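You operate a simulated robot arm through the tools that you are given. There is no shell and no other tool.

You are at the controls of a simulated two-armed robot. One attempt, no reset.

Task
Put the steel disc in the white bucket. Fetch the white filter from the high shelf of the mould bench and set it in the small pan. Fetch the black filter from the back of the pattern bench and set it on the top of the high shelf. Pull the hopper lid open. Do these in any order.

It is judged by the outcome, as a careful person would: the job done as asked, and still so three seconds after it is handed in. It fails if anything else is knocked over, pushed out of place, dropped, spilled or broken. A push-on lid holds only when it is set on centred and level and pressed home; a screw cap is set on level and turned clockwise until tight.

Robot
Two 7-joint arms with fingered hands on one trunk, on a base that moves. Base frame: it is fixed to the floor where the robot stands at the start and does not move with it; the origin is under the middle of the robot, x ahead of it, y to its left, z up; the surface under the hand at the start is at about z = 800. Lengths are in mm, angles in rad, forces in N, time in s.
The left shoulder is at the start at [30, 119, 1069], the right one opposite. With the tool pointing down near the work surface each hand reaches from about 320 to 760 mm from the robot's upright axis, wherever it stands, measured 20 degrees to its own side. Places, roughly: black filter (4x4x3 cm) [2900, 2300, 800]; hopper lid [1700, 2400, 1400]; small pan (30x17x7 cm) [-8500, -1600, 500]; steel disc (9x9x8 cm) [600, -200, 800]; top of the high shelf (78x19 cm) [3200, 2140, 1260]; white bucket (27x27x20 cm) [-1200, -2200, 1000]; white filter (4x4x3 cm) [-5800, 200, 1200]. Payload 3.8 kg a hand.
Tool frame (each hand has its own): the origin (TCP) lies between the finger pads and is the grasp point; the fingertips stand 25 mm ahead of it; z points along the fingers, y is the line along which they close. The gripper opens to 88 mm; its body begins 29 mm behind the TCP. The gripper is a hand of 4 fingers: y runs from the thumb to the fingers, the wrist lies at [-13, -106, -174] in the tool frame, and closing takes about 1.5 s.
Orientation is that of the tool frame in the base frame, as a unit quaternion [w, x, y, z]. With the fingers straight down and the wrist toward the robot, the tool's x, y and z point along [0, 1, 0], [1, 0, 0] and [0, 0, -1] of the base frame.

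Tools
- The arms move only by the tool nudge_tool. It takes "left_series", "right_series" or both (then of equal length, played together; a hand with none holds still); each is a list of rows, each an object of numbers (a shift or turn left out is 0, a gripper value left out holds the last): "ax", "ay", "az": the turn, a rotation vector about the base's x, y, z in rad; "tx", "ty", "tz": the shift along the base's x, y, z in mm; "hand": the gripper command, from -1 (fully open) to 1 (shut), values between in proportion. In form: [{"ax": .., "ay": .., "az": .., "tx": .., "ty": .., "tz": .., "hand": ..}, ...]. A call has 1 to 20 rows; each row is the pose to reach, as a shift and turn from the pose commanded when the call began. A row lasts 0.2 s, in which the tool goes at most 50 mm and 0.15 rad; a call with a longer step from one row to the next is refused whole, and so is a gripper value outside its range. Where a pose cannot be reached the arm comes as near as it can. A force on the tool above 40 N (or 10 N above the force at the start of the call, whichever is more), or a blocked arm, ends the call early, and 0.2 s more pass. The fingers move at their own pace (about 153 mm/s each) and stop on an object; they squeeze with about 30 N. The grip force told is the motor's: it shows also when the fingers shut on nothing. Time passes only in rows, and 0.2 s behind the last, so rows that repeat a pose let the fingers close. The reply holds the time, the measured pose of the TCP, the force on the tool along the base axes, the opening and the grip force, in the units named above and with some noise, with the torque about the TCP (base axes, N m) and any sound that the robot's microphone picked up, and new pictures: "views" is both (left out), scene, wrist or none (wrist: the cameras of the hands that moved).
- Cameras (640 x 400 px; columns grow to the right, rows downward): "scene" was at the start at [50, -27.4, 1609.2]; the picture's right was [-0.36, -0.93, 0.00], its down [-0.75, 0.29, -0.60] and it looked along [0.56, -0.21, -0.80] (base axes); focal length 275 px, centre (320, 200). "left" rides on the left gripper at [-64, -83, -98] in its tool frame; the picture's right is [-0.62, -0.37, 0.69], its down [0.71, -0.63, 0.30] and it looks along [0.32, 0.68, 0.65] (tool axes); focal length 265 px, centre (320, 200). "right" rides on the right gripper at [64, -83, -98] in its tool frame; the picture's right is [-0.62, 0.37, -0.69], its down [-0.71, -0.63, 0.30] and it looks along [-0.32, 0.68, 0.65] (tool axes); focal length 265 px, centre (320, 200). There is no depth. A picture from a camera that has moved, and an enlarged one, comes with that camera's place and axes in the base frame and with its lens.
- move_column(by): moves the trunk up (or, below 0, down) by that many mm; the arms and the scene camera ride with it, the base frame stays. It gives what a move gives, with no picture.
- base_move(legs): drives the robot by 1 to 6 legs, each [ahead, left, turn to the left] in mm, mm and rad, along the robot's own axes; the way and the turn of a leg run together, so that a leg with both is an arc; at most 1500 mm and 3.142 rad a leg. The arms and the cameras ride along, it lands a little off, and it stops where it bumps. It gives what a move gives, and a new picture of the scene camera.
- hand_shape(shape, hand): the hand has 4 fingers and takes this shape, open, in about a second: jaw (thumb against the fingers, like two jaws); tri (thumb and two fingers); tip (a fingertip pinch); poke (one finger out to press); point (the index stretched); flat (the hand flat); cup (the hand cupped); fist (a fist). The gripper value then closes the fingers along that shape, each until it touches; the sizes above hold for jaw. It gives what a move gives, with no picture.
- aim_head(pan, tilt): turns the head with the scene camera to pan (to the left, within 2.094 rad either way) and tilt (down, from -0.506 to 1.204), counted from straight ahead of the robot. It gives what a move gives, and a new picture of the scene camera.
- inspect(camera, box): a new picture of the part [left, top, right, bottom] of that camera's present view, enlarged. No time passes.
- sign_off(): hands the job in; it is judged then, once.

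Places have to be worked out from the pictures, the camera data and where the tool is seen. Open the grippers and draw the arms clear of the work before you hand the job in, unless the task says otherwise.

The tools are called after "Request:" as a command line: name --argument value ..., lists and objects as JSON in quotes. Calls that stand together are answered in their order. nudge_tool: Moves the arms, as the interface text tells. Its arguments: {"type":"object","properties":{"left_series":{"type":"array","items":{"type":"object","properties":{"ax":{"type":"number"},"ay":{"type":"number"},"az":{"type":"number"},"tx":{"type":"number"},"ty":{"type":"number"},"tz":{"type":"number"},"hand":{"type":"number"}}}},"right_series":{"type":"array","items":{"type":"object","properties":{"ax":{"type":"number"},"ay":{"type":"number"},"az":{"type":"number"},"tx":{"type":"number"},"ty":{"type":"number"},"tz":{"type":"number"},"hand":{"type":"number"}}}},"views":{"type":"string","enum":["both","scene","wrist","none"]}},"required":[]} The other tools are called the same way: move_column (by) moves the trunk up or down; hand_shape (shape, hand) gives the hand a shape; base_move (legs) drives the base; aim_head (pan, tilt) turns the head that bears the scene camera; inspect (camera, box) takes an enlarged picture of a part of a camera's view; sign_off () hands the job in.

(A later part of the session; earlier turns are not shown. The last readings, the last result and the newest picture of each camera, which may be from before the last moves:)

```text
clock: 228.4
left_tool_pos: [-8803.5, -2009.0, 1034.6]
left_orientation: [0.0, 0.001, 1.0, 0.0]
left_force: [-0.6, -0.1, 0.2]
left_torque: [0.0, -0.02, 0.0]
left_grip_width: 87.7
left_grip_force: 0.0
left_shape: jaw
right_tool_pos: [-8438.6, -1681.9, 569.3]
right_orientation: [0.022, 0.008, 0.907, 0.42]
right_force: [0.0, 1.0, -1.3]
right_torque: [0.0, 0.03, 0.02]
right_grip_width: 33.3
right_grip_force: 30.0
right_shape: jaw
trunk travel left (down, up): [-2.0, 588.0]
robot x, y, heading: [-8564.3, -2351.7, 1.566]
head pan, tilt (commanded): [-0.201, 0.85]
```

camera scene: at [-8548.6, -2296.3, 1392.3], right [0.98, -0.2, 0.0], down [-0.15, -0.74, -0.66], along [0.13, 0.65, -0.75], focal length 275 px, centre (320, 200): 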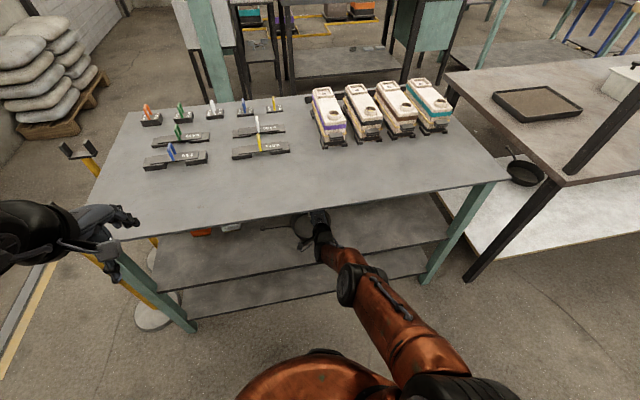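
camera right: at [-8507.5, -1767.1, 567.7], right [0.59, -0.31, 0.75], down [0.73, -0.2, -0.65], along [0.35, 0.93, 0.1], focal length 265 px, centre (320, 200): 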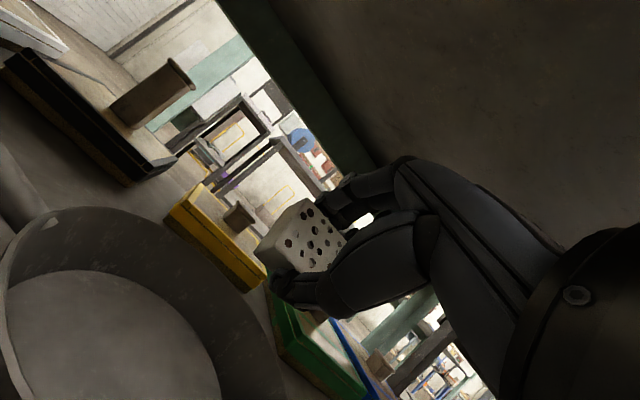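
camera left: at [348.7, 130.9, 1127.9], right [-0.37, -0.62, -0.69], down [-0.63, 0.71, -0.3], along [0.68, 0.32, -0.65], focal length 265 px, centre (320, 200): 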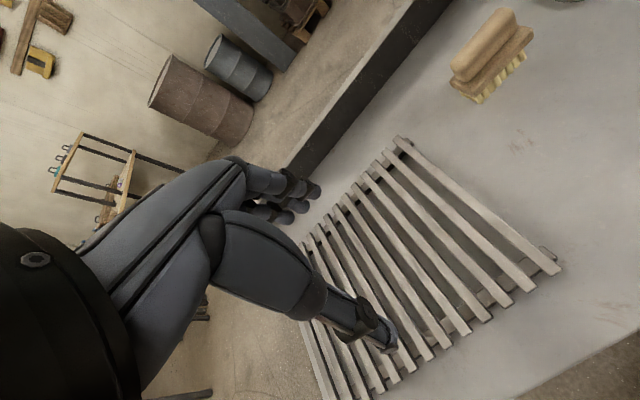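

I'll set the hand back to x = -8447, z = 552, then drive forward about 57 mm.

Request:
nudge_tool --right_series '[{"tx": -4, "tz": -8, "hand": 1}, {"tx": -8, "tz": -17}, {"tx": -8, "tz": -17}]' --views "none"

Request:
base_move --legs '[[57, 0, 0]]'

Request:
inspect --camera "right" --box '[0, 0, 640, 400]'

Request:
inspect --camera "scene" --box '[230, 170, 430, 300]'

```text
clock: 229.2
left_tool_pos: [-8803.3, -2010.3, 1035.3]
left_orientation: [0.001, 0.0, 1.0, 0.0]
left_force: [0.1, -0.4, 0.3]
left_torque: [0.0, 0.04, -0.02]
left_grip_width: 87.7
left_grip_force: 0.0
left_shape: jaw
right_tool_pos: [-8447.3, -1679.8, 551.1]
right_orientation: [0.021, 0.008, 0.908, 0.418]
right_force: [0.6, 0.0, -0.1]
right_torque: [0.03, -0.02, 0.0]
right_grip_width: 33.2
right_grip_force: 30.1
right_shape: jaw
trunk travel left (down, up): [-2.0, 588.0]
robot x, y, heading: [-8564.0, -2356.0, 1.568]
head pan, tilt (commanded): [-0.201, 0.85]
```

```text
clock: 230.2
left_tool_pos: [-8802.7, -1951.5, 1034.4]
left_orientation: [0.0, 0.002, 1.0, 0.0]
left_force: [-0.3, -0.1, -0.4]
left_torque: [0.03, -0.02, 0.01]
left_grip_width: 87.7
left_grip_force: 0.1
left_shape: jaw
right_tool_pos: [-8446.3, -1623.6, 551.3]
right_orientation: [0.022, 0.008, 0.908, 0.418]
right_force: [0.7, 0.7, -0.5]
right_torque: [0.01, 0.02, 0.01]
right_grip_width: 33.1
right_grip_force: 29.8
right_shape: jaw
trunk travel left (down, up): [-2.0, 588.0]
robot x, y, heading: [-8560.5, -2294.6, 1.569]
head pan, tilt (commanded): [-0.201, 0.85]
camera scene: at [-8548.4, -2237.9, 1392.3], right [0.98, -0.2, 0.0], down [-0.15, -0.74, -0.66], along [0.13, 0.65, -0.75], focal length 275 px, centre (320, 200)
```

scene: 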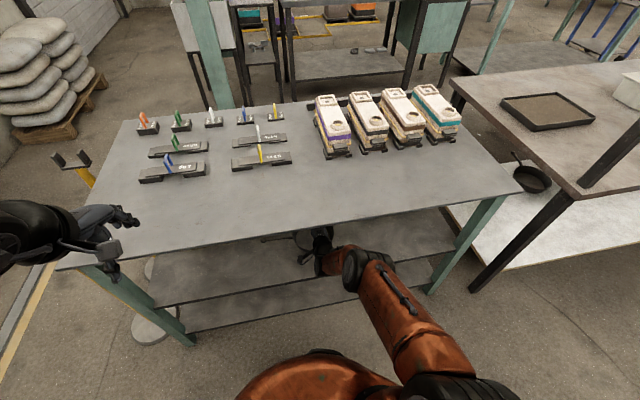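

```text
1.00 times, centred on (320, 200) of right (not enlarged: the box is as wide or as high as the picture)
camera zoom: at [-8514.5, -1750.0, 549.7], right [0.59, -0.31, 0.75], down [0.73, -0.2, -0.65], along [0.35, 0.93, 0.1], focal length 265 px, centre (320, 200)
```

zoom: 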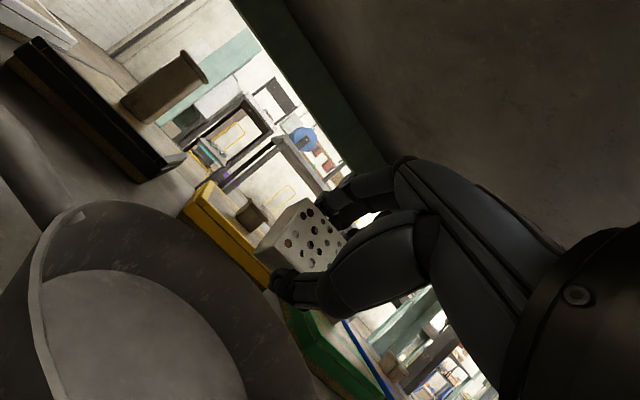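

```text
3.08 times, centred on (330, 235) of scene
camera zoom: at [-8548.4, -2237.9, 1392.3], right [0.98, -0.2, 0.0], down [-0.15, -0.74, -0.66], along [0.13, 0.65, -0.75], focal length 847 px, centre (289, 92)
```

zoom: 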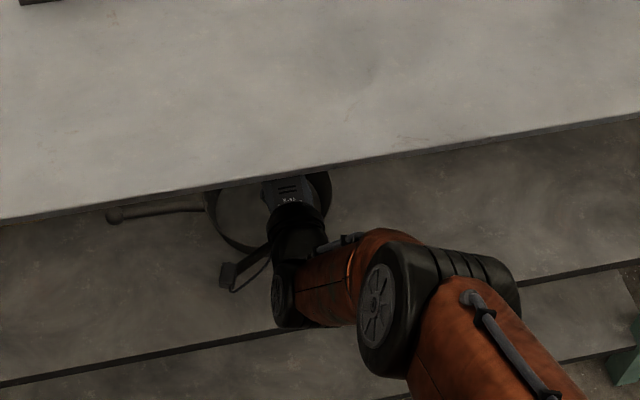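

The filter is centred over the bowl in x and y. I'll now lower it while pitching the hand back to about 29°, stopping a little above the pan floor.

Request:
nudge_tool --right_series '[{"tz": -8, "ax": -0.05, "hand": 1}, {"tz": -17, "ax": -0.1, "ty": 1}, {"tz": -26, "ax": -0.15, "ty": 2}, {"tz": -35, "ax": -0.2, "ty": 2}, {"tz": -44, "ax": -0.25, "ty": 3}, {"tz": -52, "ax": -0.3, "ty": 3}, {"tz": -59, "ax": -0.35, "ty": 4}, {"tz": -63, "ax": -0.37, "ty": 4}, {"tz": -63, "ax": -0.37, "ty": 4}]'

```text
clock: 232.2
left_tool_pos: [-8801.8, -1951.8, 1034.2]
left_orientation: [-0.001, 0.002, 1.0, 0.0]
left_force: [0.4, 0.7, -0.6]
left_torque: [-0.02, -0.01, -0.02]
left_grip_width: 87.5
left_grip_force: 0.1
left_shape: jaw
right_tool_pos: [-8446.9, -1618.7, 488.7]
right_orientation: [0.022, 0.003, 0.97, 0.243]
right_force: [0.3, 0.7, -0.5]
right_torque: [-0.01, -0.02, -0.01]
right_grip_width: 33.6
right_grip_force: 29.9
right_shape: jaw
trunk travel left (down, up): [-2.0, 588.0]
robot x, y, heading: [-8564.8, -2297.0, 1.571]
head pan, tilt (commanded): [-0.201, 0.85]
camera scene: at [-8548.4, -2239.2, 1392.3], right [0.98, -0.2, 0.0], down [-0.15, -0.74, -0.66], along [0.13, 0.65, -0.75], focal length 275 px, centre (320, 200)
camera right: at [-8514.6, -1738.1, 533.6], right [0.59, -0.01, 0.81], down [0.73, -0.42, -0.54], along [0.35, 0.91, -0.24], focal length 265 px, centre (320, 200)
```

scene: 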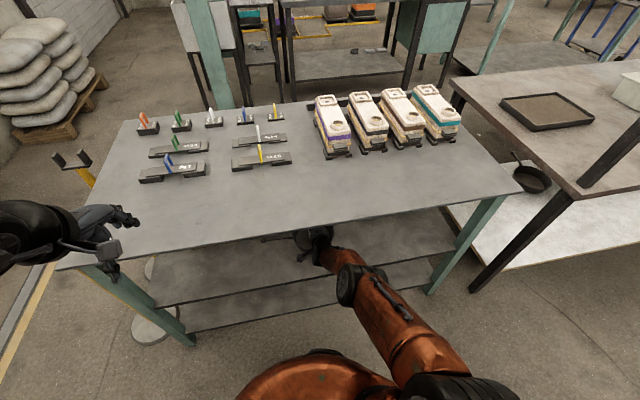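
right: 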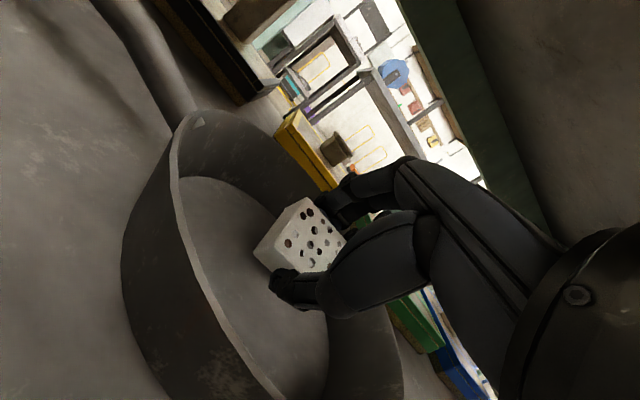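

The filter is now inside the bowl, just above its floor. I'll ease it down a few millimetres and watch for contact force.

Request:
nudge_tool --right_series '[{"tz": -2, "hand": 1}, {"tz": -4}, {"tz": -6}, {"tz": -6}]' --views "none"

Request:
inspect --camera "right" --box '[200, 150, 400, 350]'

```text
clock: 233.2
left_tool_pos: [-8803.2, -1953.5, 1035.3]
left_orientation: [-0.001, 0.003, 1.0, 0.0]
left_force: [0.2, 0.3, -0.3]
left_torque: [0.0, -0.01, 0.0]
left_grip_width: 87.6
left_grip_force: 0.1
left_shape: jaw
right_tool_pos: [-8446.4, -1620.6, 488.9]
right_orientation: [0.023, 0.003, 0.97, 0.243]
right_force: [0.2, -0.3, 0.1]
right_torque: [0.02, -0.01, 0.01]
right_grip_width: 33.2
right_grip_force: 30.0
right_shape: jaw
right hand out of reach, approached as far as the arm can: row 2, 3, 4
trunk travel left (down, up): [-2.0, 588.0]
robot x, y, heading: [-8563.8, -2300.4, 1.566]
head pan, tilt (commanded): [-0.201, 0.85]
```

```text
2.00 times, centred on (300, 250) of right
camera zoom: at [-8514.6, -1738.9, 532.8], right [0.59, -0.01, 0.81], down [0.73, -0.42, -0.54], along [0.35, 0.91, -0.24], focal length 531 px, centre (360, 100)
```

zoom: 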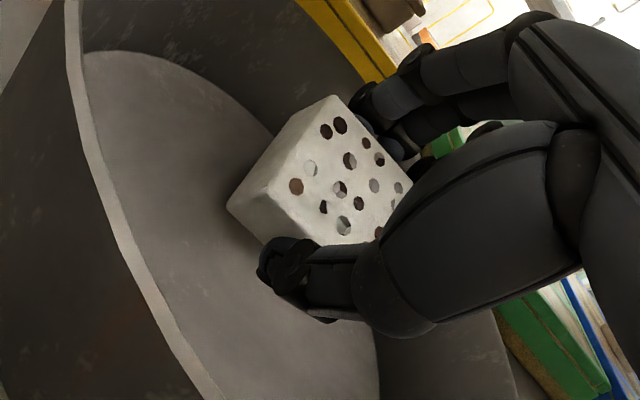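

The arm is at its limit a few millimetres above the floor. I'll draw the hand back 18 mm, bring the base forward 18 mm, and then continue lowering.

Request:
nudge_tool --right_series '[{"ty": -9, "hand": 1}, {"ty": -18}, {"ty": -18}]' --views "none"

Request:
base_move --legs '[[20, 0, 0]]'

Request:
nudge_tool --right_series '[{"tz": -2, "hand": 1}, {"tz": -4}, {"tz": -6}, {"tz": -6}]' --views "wrist"

```text
clock: 234.0
left_tool_pos: [-8802.4, -1951.6, 1034.7]
left_orientation: [0.0, 0.002, 1.0, 0.0]
left_force: [-0.1, -0.4, 0.1]
left_torque: [0.02, 0.01, 0.01]
left_grip_width: 87.6
left_grip_force: 0.0
left_shape: jaw
right_tool_pos: [-8446.9, -1637.6, 489.0]
right_orientation: [0.023, 0.003, 0.969, 0.244]
right_force: [0.0, 0.9, -0.5]
right_torque: [0.03, 0.02, -0.02]
right_grip_width: 33.3
right_grip_force: 29.7
right_shape: jaw
trunk travel left (down, up): [-2.0, 588.0]
robot x, y, heading: [-8567.5, -2295.5, 1.57]
head pan, tilt (commanded): [-0.201, 0.85]
```

```text
clock: 234.8
left_tool_pos: [-8802.1, -1932.4, 1034.2]
left_orientation: [0.001, 0.002, 1.0, 0.0]
left_force: [0.6, 0.8, 0.5]
left_torque: [0.01, -0.02, -0.02]
left_grip_width: 87.7
left_grip_force: 0.0
left_shape: jaw
right_tool_pos: [-8445.8, -1617.5, 488.0]
right_orientation: [0.023, 0.003, 0.97, 0.244]
right_force: [0.2, 0.6, -0.7]
right_torque: [0.03, 0.01, 0.02]
right_grip_width: 33.5
right_grip_force: 30.3
right_shape: jaw
trunk travel left (down, up): [-2.0, 588.0]
robot x, y, heading: [-8566.3, -2274.0, 1.568]
head pan, tilt (commanded): [-0.201, 0.85]
camera scene: at [-8548.3, -2217.8, 1392.3], right [0.98, -0.2, 0.0], down [-0.15, -0.74, -0.66], along [0.13, 0.65, -0.75], focal length 275 px, centre (320, 200)
```

scene: 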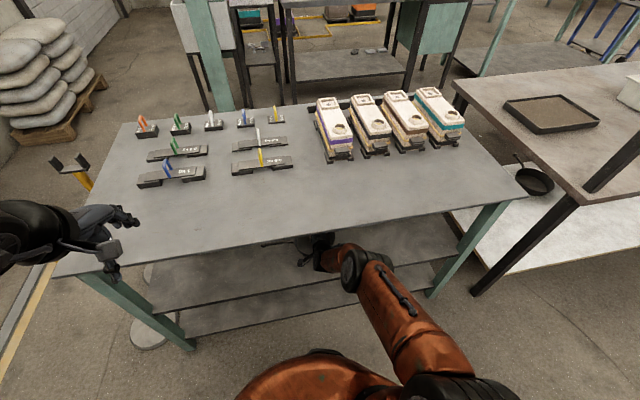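

```text
clock: 235.8
left_tool_pos: [-8802.8, -1933.3, 1034.9]
left_orientation: [0.001, 0.002, 1.0, 0.0]
left_force: [0.3, 0.6, -0.6]
left_torque: [0.0, 0.01, -0.06]
left_grip_width: 87.9
left_grip_force: 0.0
left_shape: jaw
right_tool_pos: [-8447.9, -1618.3, 482.7]
right_orientation: [0.023, 0.003, 0.969, 0.245]
right_force: [0.2, 0.4, -0.3]
right_torque: [-0.01, 0.03, 0.04]
right_grip_width: 33.4
right_grip_force: 30.0
right_shape: jaw
trunk travel left (down, up): [-2.0, 588.0]
robot x, y, heading: [-8566.6, -2273.3, 1.571]
head pan, tilt (commanded): [-0.201, 0.85]
camera right: at [-8515.1, -1736.3, 527.1], right [0.59, -0.01, 0.81], down [0.73, -0.42, -0.54], along [0.35, 0.91, -0.24], focal length 265 px, centre (320, 200)
```

right: 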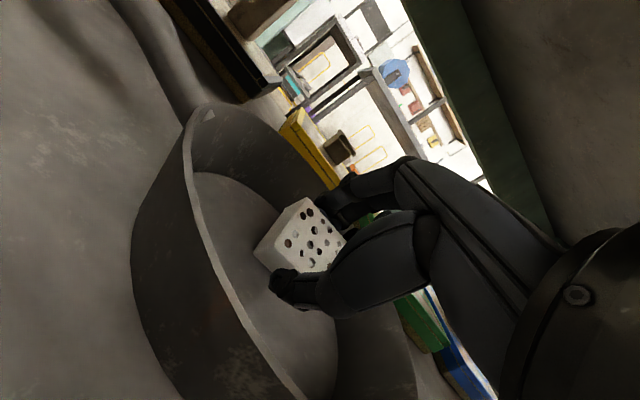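

No contact yet at z = 482.7. I'll keep easing down in small steps.

Request:
nudge_tool --right_series '[{"tz": -2, "hand": 1}, {"tz": -4}, {"tz": -6}, {"tz": -6}]' --views "none"

```text
clock: 236.8
left_tool_pos: [-8802.9, -1933.0, 1034.3]
left_orientation: [0.001, 0.002, 1.0, 0.0]
left_force: [-0.2, -0.3, 0.2]
left_torque: [0.03, -0.04, -0.01]
left_grip_width: 87.8
left_grip_force: 0.1
left_shape: jaw
right_tool_pos: [-8446.1, -1616.5, 478.3]
right_orientation: [0.023, 0.004, 0.969, 0.245]
right_force: [0.3, -2.1, 8.9]
right_torque: [-0.15, 0.01, 0.0]
right_grip_width: 33.9
right_grip_force: 30.0
right_shape: jaw
trunk travel left (down, up): [-2.0, 588.0]
robot x, y, heading: [-8564.3, -2275.8, 1.567]
head pan, tilt (commanded): [-0.201, 0.85]
```

Contact at 9 N: the torque shows the thumb tip is touching the pan floor, so the filter's lower edge is within a few millimetres of it. I'll raise 8 mm to give the thumb room and open the fingers partway so the filter settles.

Request:
nudge_tool --right_series '[{"tz": 4, "hand": 1}, {"tz": 8, "hand": 1}, {"tz": 8, "hand": -0.3}, {"tz": 8, "hand": -0.3}, {"tz": 8, "hand": -0.3}, {"tz": 8, "hand": -0.3}, {"tz": 8, "hand": -0.3}, {"tz": 8, "hand": -0.3}]' --views "wrist"

```text
clock: 238.6
left_tool_pos: [-8802.5, -1932.3, 1034.6]
left_orientation: [-0.001, 0.001, 1.0, 0.0]
left_force: [-0.1, 0.4, 1.0]
left_torque: [0.03, 0.02, 0.02]
left_grip_width: 87.8
left_grip_force: 0.1
left_shape: jaw
right_tool_pos: [-8446.8, -1616.4, 485.4]
right_orientation: [0.024, 0.004, 0.969, 0.245]
right_force: [-0.4, 0.1, -0.2]
right_torque: [0.0, 0.0, -0.01]
right_grip_width: 56.9
right_grip_force: 0.1
right_shape: jaw
trunk travel left (down, up): [-2.0, 588.0]
robot x, y, heading: [-8567.2, -2276.3, 1.567]
head pan, tilt (commanded): [-0.201, 0.85]
camera right: at [-8514.8, -1735.7, 529.3], right [0.59, -0.01, 0.81], down [0.73, -0.42, -0.54], along [0.35, 0.91, -0.24], focal length 265 px, centre (320, 200)
```

right: 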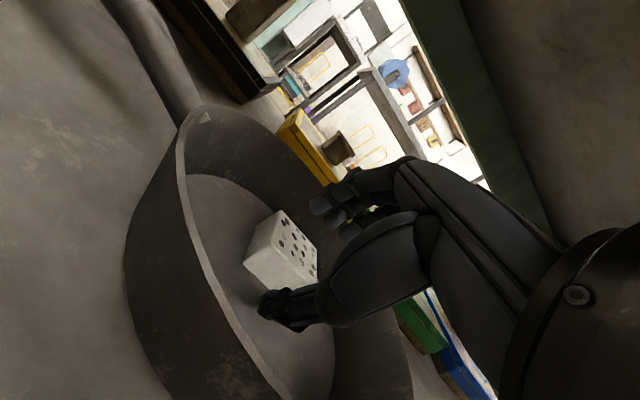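

The filter has dropped into the pan. I'll enlarge to check that it lies flat and free of the fingers.

Request:
inspect --camera "right" --box '[200, 160, 400, 350]'

```text
2.11 times, centred on (300, 255) of right
camera zoom: at [-8514.8, -1735.7, 529.3], right [0.59, -0.01, 0.81], down [0.73, -0.42, -0.54], along [0.35, 0.91, -0.24], focal length 559 px, centre (362, 84)
```

zoom: 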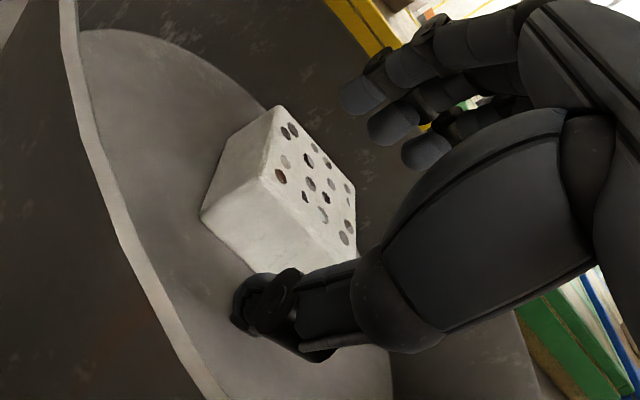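

The filter lies flat in the pan, clear of the fingers. I'll lift the hand out, pitching forward as it rises so the forearm stays clear of the bench edge, then back the base away.

Request:
nudge_tool --right_series '[{"tz": 10, "ty": -4, "hand": -0.3}, {"tz": 20, "ty": -10}, {"tz": 30, "ty": -18}, {"tz": 40, "ty": -26, "ax": 0.06}, {"tz": 50, "ty": -34, "ax": 0.13}, {"tz": 58, "ty": -42, "ax": 0.2}, {"tz": 64, "ty": -50, "ax": 0.27}, {"tz": 67, "ty": -58, "ax": 0.33}, {"tz": 67, "ty": -66, "ax": 0.37}, {"tz": 67, "ty": -66, "ax": 0.37}]' --views "wrist"

```text
clock: 240.8
left_tool_pos: [-8804.4, -1931.7, 1034.8]
left_orientation: [0.0, 0.002, 1.0, -0.001]
left_force: [-0.2, -0.2, -0.4]
left_torque: [0.01, 0.0, 0.02]
left_grip_width: 87.8
left_grip_force: 0.1
left_shape: jaw
right_tool_pos: [-8445.9, -1682.7, 552.7]
right_orientation: [0.022, 0.008, 0.908, 0.418]
right_force: [-0.6, -0.1, 0.0]
right_torque: [0.03, -0.02, 0.01]
right_grip_width: 56.8
right_grip_force: 0.0
right_shape: jaw
trunk travel left (down, up): [-2.0, 588.0]
robot x, y, heading: [-8564.2, -2275.5, 1.569]
head pan, tilt (commanded): [-0.201, 0.85]
camera right: at [-8514.2, -1810.1, 550.5], right [0.59, -0.31, 0.75], down [0.73, -0.2, -0.65], along [0.35, 0.93, 0.11], focal length 265 px, centre (320, 200)
```

right: 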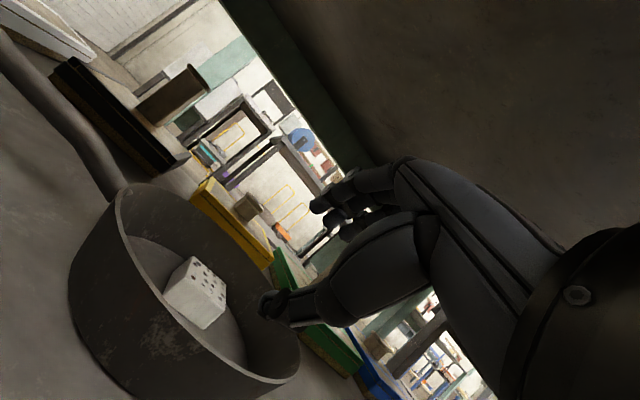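

The filter sits in the pan and the hand is clear above the rim. I'll back the base straight out from under the bench.

Request:
base_move --legs '[[-330, 0, 0]]'

Request:
inspect --camera "scene" --box '[220, 110, 420, 240]'

```text
clock: 243.0
left_tool_pos: [-8803.9, -2264.3, 1035.3]
left_orientation: [0.001, 0.003, 1.0, 0.0]
left_force: [-0.3, 0.3, 0.1]
left_torque: [0.01, -0.02, 0.04]
left_grip_width: 87.6
left_grip_force: 0.1
left_shape: jaw
right_tool_pos: [-8446.5, -2016.3, 553.9]
right_orientation: [0.022, 0.009, 0.908, 0.418]
right_force: [0.2, 0.0, 0.3]
right_torque: [0.01, 0.01, 0.02]
right_grip_width: 56.9
right_grip_force: 0.0
right_shape: jaw
trunk travel left (down, up): [-2.0, 588.0]
robot x, y, heading: [-8568.5, -2608.8, 1.566]
head pan, tilt (commanded): [-0.201, 0.85]
camera scene: at [-8549.9, -2552.4, 1392.4], right [0.98, -0.21, 0.0], down [-0.15, -0.74, -0.66], along [0.14, 0.65, -0.75], focal length 275 px, centre (320, 200)
```

scene: 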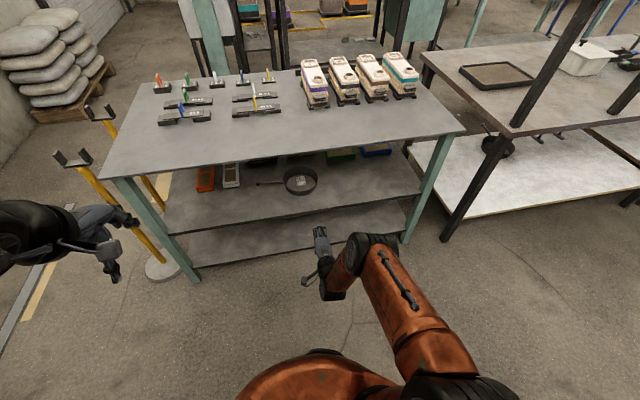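

```text
3.08 times, centred on (320, 175) of scene
camera zoom: at [-8549.9, -2552.4, 1392.4], right [0.98, -0.21, 0.0], down [-0.15, -0.74, -0.66], along [0.14, 0.65, -0.75], focal length 847 px, centre (320, 277)
```

zoom: 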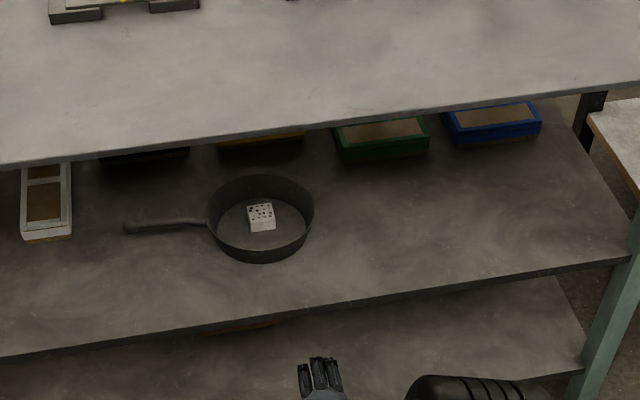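

The white filter lies flat in the small pan. I'll fold the right arm back to its travel pose and raise the trunk for the drive back.

Request:
nudge_tool --right_series '[{"tz": 28, "ty": -15, "ax": -0.08, "tx": 6}, {"tz": 56, "ty": -35, "ax": -0.17, "tx": 12}, {"tz": 84, "ty": -55, "ax": -0.26, "tx": 18}, {"tz": 112, "ty": -75, "ax": -0.35, "tx": 24}, {"tz": 140, "ty": -97, "ax": -0.44, "tx": 30}, {"tz": 168, "ty": -120, "ax": -0.53, "tx": 36}, {"tz": 196, "ty": -143, "ax": -0.62, "tx": 42}, {"tz": 224, "ty": -166, "ax": -0.71, "tx": 48}, {"tz": 252, "ty": -188, "ax": -0.79, "tx": 54}, {"tz": 280, "ty": -205, "ax": -0.87, "tx": 60}, {"tz": 280, "ty": -205, "ax": -0.87, "tx": 60, "hand": -1}]' --views "none"

Request:
move_column --by 400

Request:
move_column --by 140

```text
clock: 245.4
left_tool_pos: [-8803.0, -2264.6, 1034.2]
left_orientation: [0.0, 0.002, 1.0, 0.0]
left_force: [0.3, 0.1, -0.5]
left_torque: [0.01, 0.0, 0.0]
left_grip_width: 87.8
left_grip_force: 0.1
left_shape: jaw
right_tool_pos: [-8386.0, -2221.2, 832.4]
right_orientation: [0.023, -0.002, 1.0, -0.004]
right_force: [0.3, -0.1, -0.1]
right_torque: [0.02, 0.0, 0.01]
right_grip_width: 87.8
right_grip_force: 0.0
right_shape: jaw
trunk travel left (down, up): [-2.0, 588.0]
robot x, y, heading: [-8565.4, -2606.5, 1.563]
head pan, tilt (commanded): [-0.201, 0.85]
```

```text
clock: 249.2
left_tool_pos: [-8804.0, -2263.5, 1433.7]
left_orientation: [0.0, 0.003, 1.0, 0.0]
left_force: [0.4, -0.3, 0.7]
left_torque: [0.02, 0.02, 0.0]
left_grip_width: 87.9
left_grip_force: 0.0
left_shape: jaw
right_tool_pos: [-8386.3, -2221.1, 1231.7]
right_orientation: [0.024, -0.002, 1.0, -0.004]
right_force: [0.0, -1.1, 0.0]
right_torque: [0.02, 0.0, 0.01]
right_grip_width: 87.8
right_grip_force: 0.1
right_shape: jaw
trunk travel left (down, up): [-402.0, 188.0]
robot x, y, heading: [-8565.5, -2605.8, 1.569]
head pan, tilt (commanded): [-0.201, 0.85]
```

```text
clock: 250.9
left_tool_pos: [-8804.0, -2264.4, 1574.5]
left_orientation: [0.0, 0.003, 1.0, 0.0]
left_force: [0.1, 0.0, -0.2]
left_torque: [-0.03, -0.02, -0.01]
left_grip_width: 87.6
left_grip_force: 0.1
left_shape: jaw
right_tool_pos: [-8385.8, -2221.8, 1370.9]
right_orientation: [0.023, -0.002, 1.0, -0.004]
right_force: [-0.4, 0.5, -0.2]
right_torque: [0.0, 0.02, 0.0]
right_grip_width: 87.7
right_grip_force: 0.1
right_shape: jaw
trunk travel left (down, up): [-542.0, 48.0]
robot x, y, heading: [-8566.4, -2603.5, 1.559]
head pan, tilt (commanded): [-0.201, 0.85]
```

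Next is the drive back east. I'll slide along the south aisle the way I came, in steps.

Request:
base_move --legs '[[0, -1500, 0.005], [0, -1500, 0]]'

Request:
base_move --legs '[[0, -1160, 0]]'

```text
clock: 265.1
left_tool_pos: [-5837.2, -2286.6, 1574.8]
left_orientation: [0.001, 0.009, 1.0, 0.0]
left_force: [0.6, -0.9, -0.5]
left_torque: [0.0, -0.01, 0.02]
left_grip_width: 87.9
left_grip_force: 0.1
left_shape: jaw
right_tool_pos: [-5417.8, -2248.2, 1371.6]
right_orientation: [0.024, 0.005, 1.0, -0.003]
right_force: [-0.7, 0.0, 0.0]
right_torque: [-0.01, 0.02, 0.03]
right_grip_width: 87.9
right_grip_force: 0.0
right_shape: jaw
trunk travel left (down, up): [-542.0, 48.0]
robot x, y, heading: [-5602.2, -2633.1, 1.552]
head pan, tilt (commanded): [-0.201, 0.85]
camera scene: at [-5587.2, -2577.2, 1932.3], right [0.98, -0.22, 0.0], down [-0.16, -0.73, -0.66], along [0.14, 0.64, -0.75], focal length 275 px, centre (320, 200)
```

scene: 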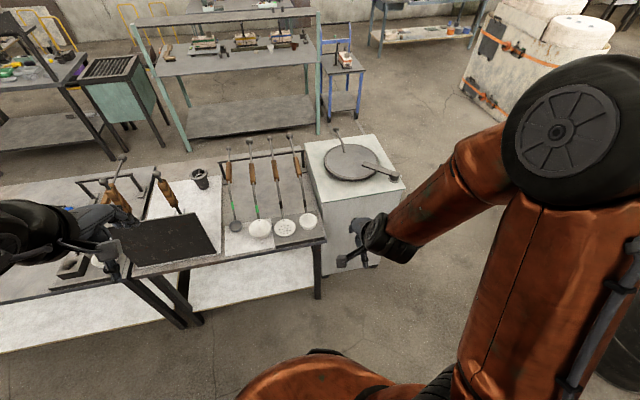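

```text
clock: 271.0
left_tool_pos: [-4686.3, -2311.9, 1574.0]
left_orientation: [0.001, 0.012, 1.0, 0.0]
left_force: [-0.5, 0.4, -0.4]
left_torque: [0.0, -0.02, 0.02]
left_grip_width: 87.6
left_grip_force: 0.2
left_shape: jaw
right_tool_pos: [-4264.5, -2277.3, 1370.7]
right_orientation: [0.023, 0.008, 1.0, -0.004]
right_force: [0.1, -1.2, -0.7]
right_torque: [-0.01, 0.02, 0.02]
right_grip_width: 88.0
right_grip_force: 0.0
right_shape: jaw
trunk travel left (down, up): [-542.0, 48.0]
robot x, y, heading: [-4454.6, -2659.7, 1.539]
head pan, tilt (commanded): [-0.201, 0.85]
camera scene: at [-4436.5, -2604.2, 1932.3], right [0.97, -0.23, 0.0], down [-0.17, -0.73, -0.66], along [0.15, 0.64, -0.75], focal length 275 px, centre (320, 200)
```

scene: 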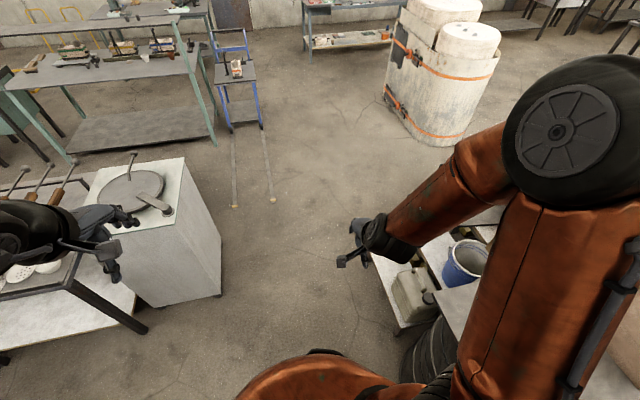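

The way north beside the cabinet is clear. I'll drive north to y about -985, then turn east toward the passage between furnace and bag.

Request:
base_move --legs '[[0, 0, 0.03], [1500, 0, 0], [175, 0, 0], [0, 0, -1.571]]'

Request:
aim_head --pan 0.0 --tilt 0.5

```text
clock: 283.7
left_tool_pos: [-4090.5, -748.0, 1575.3]
left_orientation: [0.0, 0.708, 0.706, -0.001]
left_force: [0.3, 0.4, 0.4]
left_torque: [-0.02, 0.04, -0.01]
left_grip_width: 88.1
left_grip_force: 0.1
left_shape: jaw
right_tool_pos: [-4044.8, -1164.7, 1371.8]
right_orientation: [0.014, 0.704, 0.71, -0.019]
right_force: [0.1, 0.9, 0.6]
right_torque: [0.03, -0.02, -0.02]
right_grip_width: 87.8
right_grip_force: 0.0
right_shape: jaw
trunk travel left (down, up): [-542.0, 48.0]
robot x, y, heading: [-4429.3, -986.8, -0.001]
head pan, tilt (commanded): [-0.201, 0.85]
camera scene: at [-4375.1, -1001.9, 1932.3], right [-0.2, -0.98, 0.0], down [-0.74, 0.15, -0.66], along [0.65, -0.13, -0.75], focal length 275 px, centre (320, 200)
```

scene: 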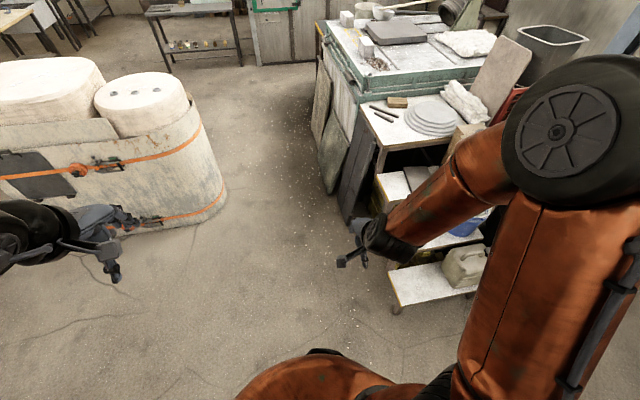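

```text
clock: 284.5
left_tool_pos: [-4090.5, -748.1, 1574.5]
left_orientation: [0.0, 0.707, 0.707, 0.0]
left_force: [0.3, -0.4, 0.1]
left_torque: [-0.04, 0.0, 0.0]
left_grip_width: 87.6
left_grip_force: 0.0
left_shape: jaw
right_tool_pos: [-4045.0, -1164.4, 1371.7]
right_orientation: [0.014, 0.705, 0.709, -0.019]
right_force: [0.1, 0.6, 0.0]
right_torque: [-0.02, -0.01, -0.02]
right_grip_width: 87.8
right_grip_force: 0.1
right_shape: jaw
trunk travel left (down, up): [-542.0, 48.0]
robot x, y, heading: [-4430.2, -986.5, -0.001]
head pan, tilt (commanded): [0.0, 0.499]
camera scene: at [-4360.7, -986.5, 1962.2], right [0.0, -1.0, 0.0], down [-0.48, 0.0, -0.88], along [0.88, 0.0, -0.48], focal length 275 px, centre (320, 200)
```

scene: 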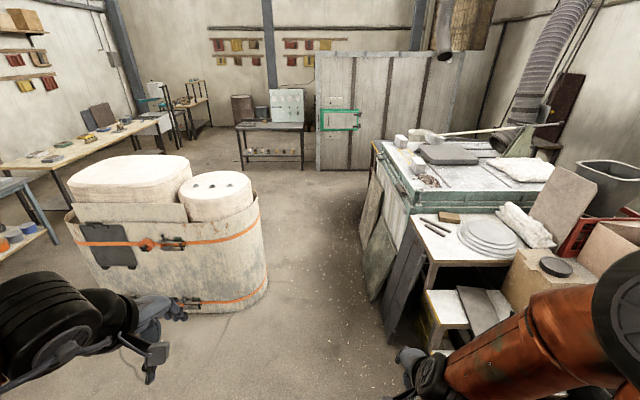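

The passage ahead is clear and I'm centred in it. I'll drive through in stages.

Request:
base_move --legs '[[1500, 0, 0]]'

Request:
base_move --legs '[[1500, 0, 0]]'

```text
clock: 291.8
left_tool_pos: [-2615.5, -725.5, 1573.9]
left_orientation: [0.001, 0.7, 0.714, -0.001]
left_force: [0.6, -0.5, 0.6]
left_torque: [-0.01, -0.01, -0.02]
left_grip_width: 87.7
left_grip_force: 0.2
left_shape: jaw
right_tool_pos: [-2561.1, -1141.3, 1372.1]
right_orientation: [0.014, 0.696, 0.717, -0.019]
right_force: [0.3, 0.0, 0.2]
right_torque: [-0.01, 0.02, -0.02]
right_grip_width: 87.7
right_grip_force: 0.0
right_shape: jaw
trunk travel left (down, up): [-542.0, 48.0]
robot x, y, heading: [-2954.1, -969.6, 0.023]
head pan, tilt (commanded): [0.0, 0.499]
camera scene: at [-2880.8, -971.2, 1962.3], right [0.02, -1.0, 0.0], down [-0.48, -0.01, -0.88], along [0.88, 0.02, -0.48], focal length 275 px, centre (320, 200)
```

scene: 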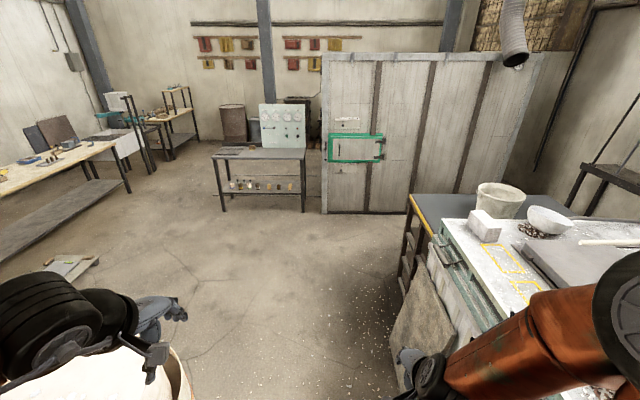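

```text
clock: 299.3
left_tool_pos: [-1103.8, -727.2, 1575.5]
left_orientation: [0.001, 0.71, 0.704, -0.001]
left_force: [0.6, 0.4, 0.5]
left_torque: [0.0, 0.01, 0.01]
left_grip_width: 87.7
left_grip_force: 0.1
left_shape: jaw
right_tool_pos: [-1062.3, -1144.1, 1372.0]
right_orientation: [0.015, 0.707, 0.707, -0.02]
right_force: [-0.3, -0.6, 0.0]
right_torque: [0.02, 0.01, 0.01]
right_grip_width: 87.8
right_grip_force: 0.0
right_shape: jaw
trunk travel left (down, up): [-542.0, 48.0]
robot x, y, heading: [-1448.9, -961.4, -0.004]
head pan, tilt (commanded): [0.0, 0.499]
camera scene: at [-1376.7, -964.8, 1962.3], right [-0.01, -1.0, 0.0], down [-0.48, 0.0, -0.88], along [0.88, -0.01, -0.48], focal length 275 px, centre (320, 200)
```

scene: 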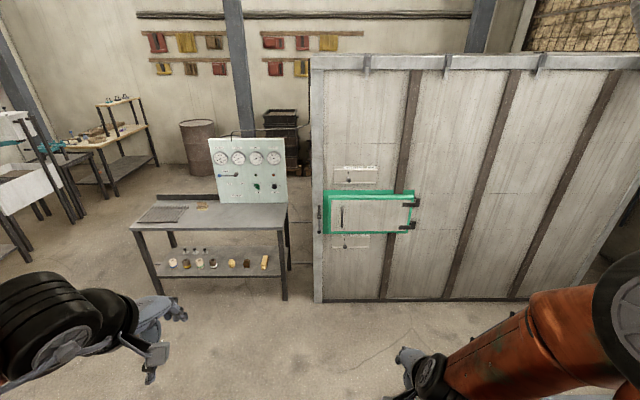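

The room ahead is clear: the panel table ends near y = 450 and the north bench starts near y = 2090. I'll go round the table's north end toward the pattern bench.

Request:
base_move --legs '[[1000, 1000, 0], [700, 850, 0]]'

Request:
base_move --legs '[[1200, 0, 0]]'

Request:
aim_head --pan 0.75 --tilt 0.4

```text
clock: 311.6
left_tool_pos: [587.7, 1141.9, 1574.5]
left_orientation: [0.0, 0.702, 0.712, 0.0]
left_force: [0.4, -0.5, 0.1]
left_torque: [0.01, 0.0, 0.02]
left_grip_width: 87.7
left_grip_force: 0.0
left_shape: jaw
right_tool_pos: [640.8, 723.2, 1372.2]
right_orientation: [0.014, 0.699, 0.715, -0.019]
right_force: [-0.4, -0.1, 0.2]
right_torque: [0.01, 0.01, 0.01]
right_grip_width: 88.0
right_grip_force: 0.1
right_shape: jaw
trunk travel left (down, up): [-542.0, 48.0]
robot x, y, heading: [251.6, 895.8, 0.011]
head pan, tilt (commanded): [0.0, 0.499]
camera scene: at [321.1, 897.6, 1962.3], right [0.01, -1.0, 0.0], down [-0.48, -0.01, -0.88], along [0.88, 0.01, -0.48], focal length 275 px, centre (320, 200)
```

scene: 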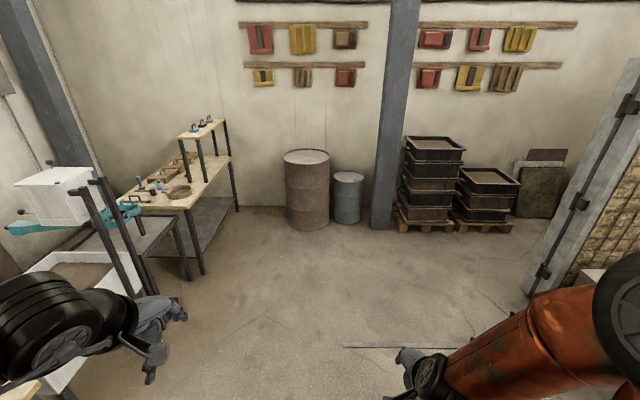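

```text
clock: 317.6
left_tool_pos: [1786.0, 1128.8, 1575.1]
left_orientation: [0.0, 0.713, 0.701, -0.001]
left_force: [-0.1, -0.3, -0.4]
left_torque: [0.0, -0.02, -0.02]
left_grip_width: 87.6
left_grip_force: 0.2
left_shape: jaw
right_tool_pos: [1825.0, 709.9, 1371.4]
right_orientation: [0.014, 0.711, 0.703, -0.019]
right_force: [0.2, 0.0, 0.3]
right_torque: [0.01, 0.05, 0.0]
right_grip_width: 87.8
right_grip_force: 0.0
right_shape: jaw
trunk travel left (down, up): [-542.0, 48.0]
robot x, y, heading: [1440.5, 897.5, -0.019]
head pan, tilt (commanded): [0.0, 0.499]
camera scene: at [1512.3, 893.3, 1962.3], right [-0.02, -1.0, 0.0], down [-0.48, 0.01, -0.88], along [0.88, -0.02, -0.48], focal length 275 px, centre (320, 200)
```

scene: 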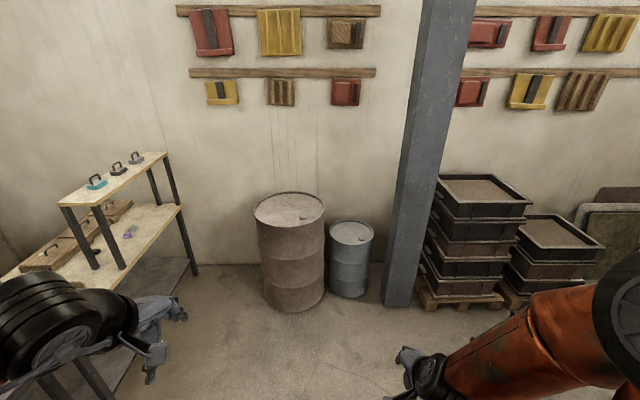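

```text
clock: 318.7
left_tool_pos: [1787.3, 1127.6, 1575.0]
left_orientation: [0.0, 0.714, 0.701, -0.001]
left_force: [0.1, -0.7, 0.0]
left_torque: [-0.02, -0.02, -0.04]
left_grip_width: 87.9
left_grip_force: 0.0
left_shape: jaw
right_tool_pos: [1825.5, 709.9, 1372.8]
right_orientation: [0.014, 0.71, 0.703, -0.019]
right_force: [-0.5, 0.4, -0.3]
right_torque: [-0.02, -0.01, -0.02]
right_grip_width: 87.9
right_grip_force: 0.0
right_shape: jaw
trunk travel left (down, up): [-542.0, 48.0]
robot x, y, heading: [1443.1, 894.4, -0.019]
head pan, tilt (commanded): [0.75, 0.4]
camera scene: at [1490.6, 956.8, 1971.5], right [0.67, -0.74, 0.0], down [-0.29, -0.26, -0.92], along [0.69, 0.62, -0.39], focal length 275 px, centre (320, 200)
```

scene: 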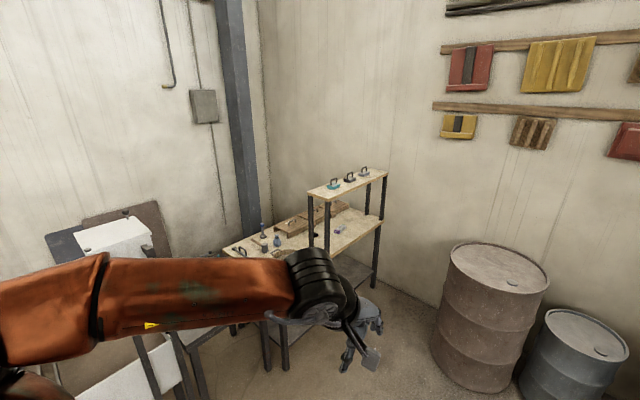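

The pattern bench stands in the corner with a raised shelf over its right part. I'll enlarge that area.

Request:
inspect --camera "scene" --box '[220, 150, 420, 280]'

Request:
inspect --camera "scene" --box '[30, 180, 230, 330]'

```text
3.08 times, centred on (320, 215) of scene
camera zoom: at [1490.6, 956.8, 1971.5], right [0.67, -0.74, 0.0], down [-0.29, -0.26, -0.92], along [0.69, 0.62, -0.39], focal length 847 px, centre (320, 154)
```

zoom: 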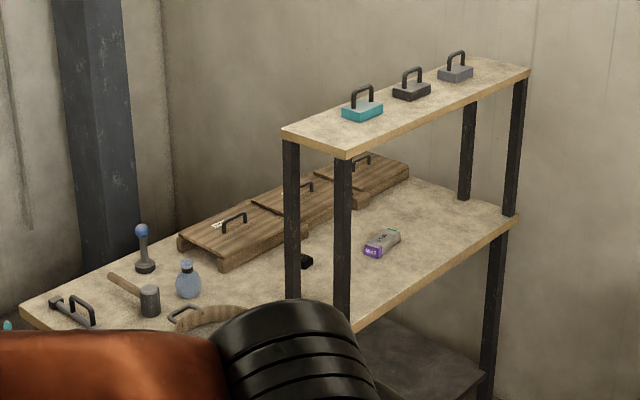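

```text
2.67 times, centred on (130, 255) of scene
camera zoom: at [1490.6, 956.8, 1971.5], right [0.67, -0.74, 0.0], down [-0.29, -0.26, -0.92], along [0.69, 0.62, -0.39], focal length 734 px, centre (827, 53)
```

zoom: 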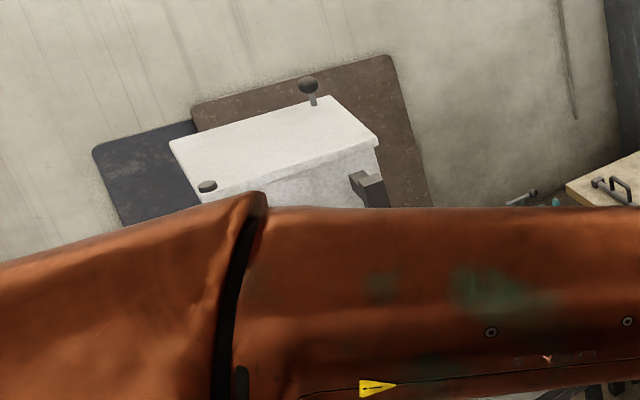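

The black filter is the small black block at about [2946, 2312, 815], behind and below the raised shelf, whose top spans x 2780–3580, y 2037–2230 at z about 1260. I'll turn to face the bench and move in front of that spot.

Request:
base_move --legs '[[0, 0, 1.59], [500, -1340, 0]]'

Request:
aim_head --pan -0.1 --tilt 0.6

```text
clock: 329.8
left_tool_pos: [2535.7, 1746.6, 1574.9]
left_orientation: [0.001, -0.005, 1.0, 0.0]
left_force: [0.0, 0.7, -0.5]
left_torque: [-0.02, 0.02, -0.02]
left_grip_width: 87.8
left_grip_force: 0.1
left_shape: jaw
right_tool_pos: [2954.2, 1798.0, 1371.3]
right_orientation: [0.024, -0.01, 1.0, -0.003]
right_force: [0.5, -0.9, 0.9]
right_torque: [-0.01, 0.02, -0.02]
right_grip_width: 88.1
right_grip_force: 0.0
right_shape: jaw
trunk travel left (down, up): [-542.0, 48.0]
robot x, y, heading: [2782.4, 1411.3, 1.582]
head pan, tilt (commanded): [0.75, 0.4]
camera scene: at [2716.3, 1454.6, 1971.4], right [0.72, 0.69, 0.0], down [0.27, -0.28, -0.92], along [-0.63, 0.67, -0.39], focal length 275 px, centre (320, 200)
```

scene: 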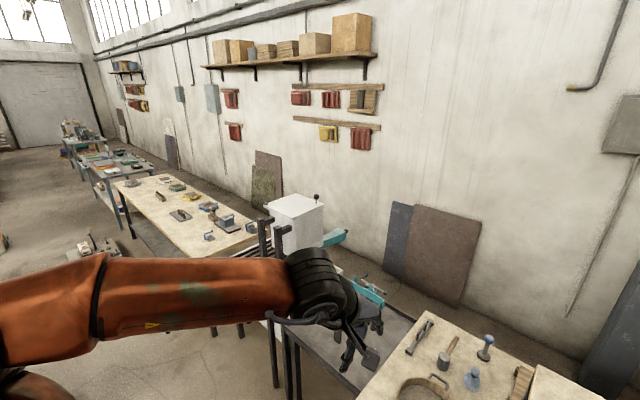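

```text
clock: 330.9
left_tool_pos: [2536.8, 1747.3, 1575.2]
left_orientation: [0.001, -0.005, 1.0, 0.0]
left_force: [0.1, 0.7, 0.1]
left_torque: [0.02, 0.02, 0.0]
left_grip_width: 87.6
left_grip_force: 0.0
left_shape: jaw
right_tool_pos: [2955.0, 1797.7, 1371.3]
right_orientation: [0.024, -0.01, 1.0, -0.004]
right_force: [0.3, 0.2, 0.0]
right_torque: [-0.02, -0.03, 0.06]
right_grip_width: 87.8
right_grip_force: 0.1
right_shape: jaw
trunk travel left (down, up): [-542.0, 48.0]
robot x, y, heading: [2778.6, 1409.2, 1.578]
head pan, tilt (commanded): [-0.099, 0.6]
camera scene: at [2788.3, 1475.7, 1953.2], right [1.0, -0.09, 0.0], down [-0.05, -0.56, -0.83], along [0.07, 0.82, -0.56], focal length 275 px, centre (320, 200)
```

scene: 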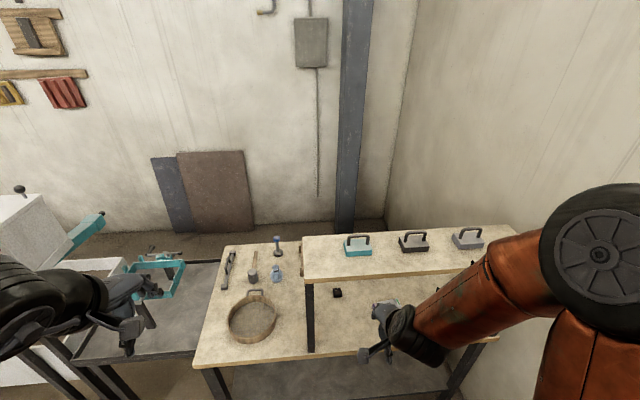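

I see the black filter at about [2950, 2320, 815], with blocks on the shelf at x about 2983, 3183 and 3392, leaving its left end free. I'll lower the trunk so the right arm can reach in under the shelf.

Request:
move_column --by -400

Request:
move_column --by -70

Request:
aim_head --pan -0.15 --tilt 0.6

Request:
inspect --camera "right" --box '[0, 0, 640, 400]'

```text
clock: 334.8
left_tool_pos: [2538.3, 1748.1, 1174.8]
left_orientation: [0.001, -0.005, 1.0, 0.0]
left_force: [0.4, 0.0, -0.2]
left_torque: [0.02, 0.0, 0.01]
left_grip_width: 87.8
left_grip_force: 0.2
left_shape: jaw
right_tool_pos: [2954.1, 1798.0, 971.4]
right_orientation: [0.024, -0.01, 1.0, -0.002]
right_force: [0.0, -0.4, -0.6]
right_torque: [0.02, 0.01, 0.01]
right_grip_width: 88.0
right_grip_force: 0.0
right_shape: jaw
trunk travel left (down, up): [-142.0, 448.0]
robot x, y, heading: [2783.2, 1408.0, 1.584]
head pan, tilt (commanded): [-0.099, 0.6]
```

```text
clock: 335.9
left_tool_pos: [2535.9, 1746.3, 1104.0]
left_orientation: [0.001, -0.006, 1.0, 0.0]
left_force: [0.1, 0.2, -0.1]
left_torque: [0.04, 0.0, -0.06]
left_grip_width: 87.6
left_grip_force: 0.1
left_shape: jaw
right_tool_pos: [2954.1, 1796.5, 901.8]
right_orientation: [0.023, -0.009, 1.0, -0.003]
right_force: [-1.3, -0.2, -1.0]
right_torque: [0.0, 0.03, 0.04]
right_grip_width: 87.4
right_grip_force: 0.1
right_shape: jaw
trunk travel left (down, up): [-72.0, 518.0]
robot x, y, heading: [2776.6, 1407.6, 1.583]
head pan, tilt (commanded): [-0.099, 0.6]
```

```text
clock: 336.5
left_tool_pos: [2536.5, 1747.6, 1104.0]
left_orientation: [0.0, -0.005, 1.0, 0.0]
left_force: [-0.5, 0.0, -0.5]
left_torque: [0.05, -0.04, 0.01]
left_grip_width: 87.7
left_grip_force: 0.1
left_shape: jaw
right_tool_pos: [2954.4, 1797.9, 902.8]
right_orientation: [0.023, -0.01, 1.0, -0.003]
right_force: [-0.7, -0.3, -0.3]
right_torque: [-0.01, 0.02, 0.02]
right_grip_width: 88.0
right_grip_force: 0.1
right_shape: jaw
trunk travel left (down, up): [-72.0, 518.0]
robot x, y, heading: [2780.2, 1407.9, 1.579]
head pan, tilt (commanded): [-0.15, 0.6]
camera scene: at [2793.0, 1475.1, 1483.2], right [0.99, -0.14, 0.0], down [-0.08, -0.56, -0.82], along [0.12, 0.82, -0.57], focal length 275 px, centre (320, 200)
```

scene: 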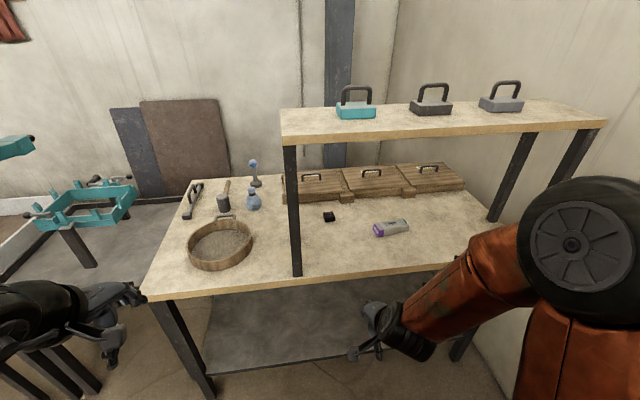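

```text
1.00 times, centred on (320, 200) of right (not enlarged: the box is as wide or as high as the picture)
camera zoom: at [2887.2, 1713.6, 997.6], right [0.58, 0.38, 0.72], down [0.74, -0.62, -0.27], along [0.34, 0.69, -0.64], focal length 265 px, centre (320, 200)
```

zoom: 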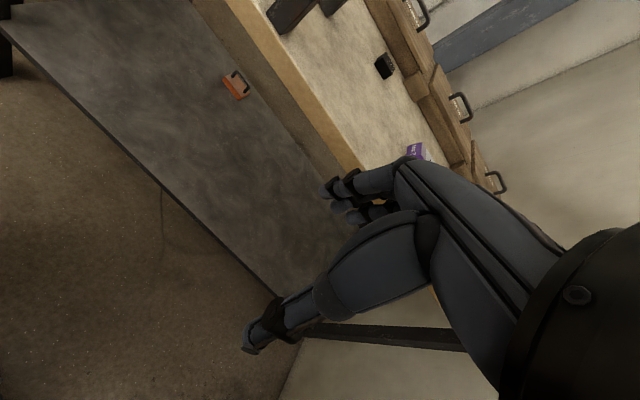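

Both cameras put the black filter at about [2949, 2326, 815]. I'll enlarge the view to see its orientation and surroundings.

Request:
inspect --camera "scene" --box '[270, 160, 430, 270]'

Request:
inspect --camera "right" --box '[320, 20, 460, 150]'

```text
3.64 times, centred on (350, 215) of scene
camera zoom: at [2793.0, 1475.1, 1483.2], right [0.99, -0.14, 0.0], down [-0.08, -0.56, -0.82], along [0.12, 0.82, -0.57], focal length 1001 px, centre (211, 146)
```

zoom: 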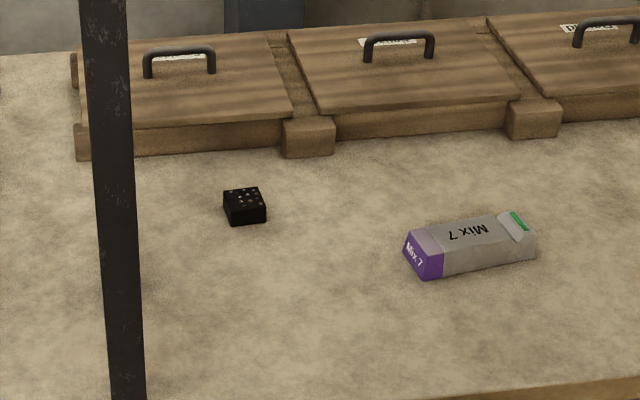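

```text
3.08 times, centred on (390, 85) of right
camera zoom: at [2887.2, 1713.6, 997.6], right [0.58, 0.38, 0.72], down [0.74, -0.62, -0.27], along [0.34, 0.69, -0.64], focal length 817 px, centre (105, 554)
```

zoom: 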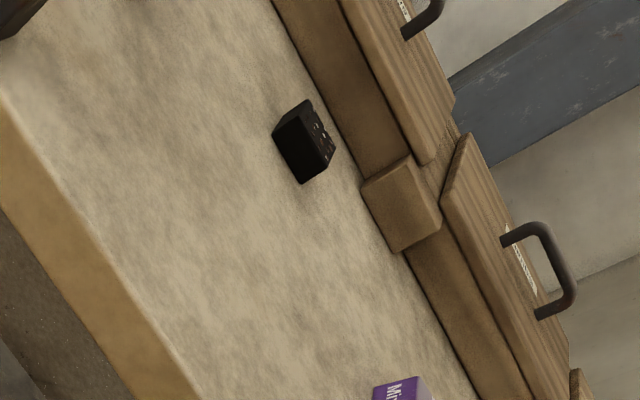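

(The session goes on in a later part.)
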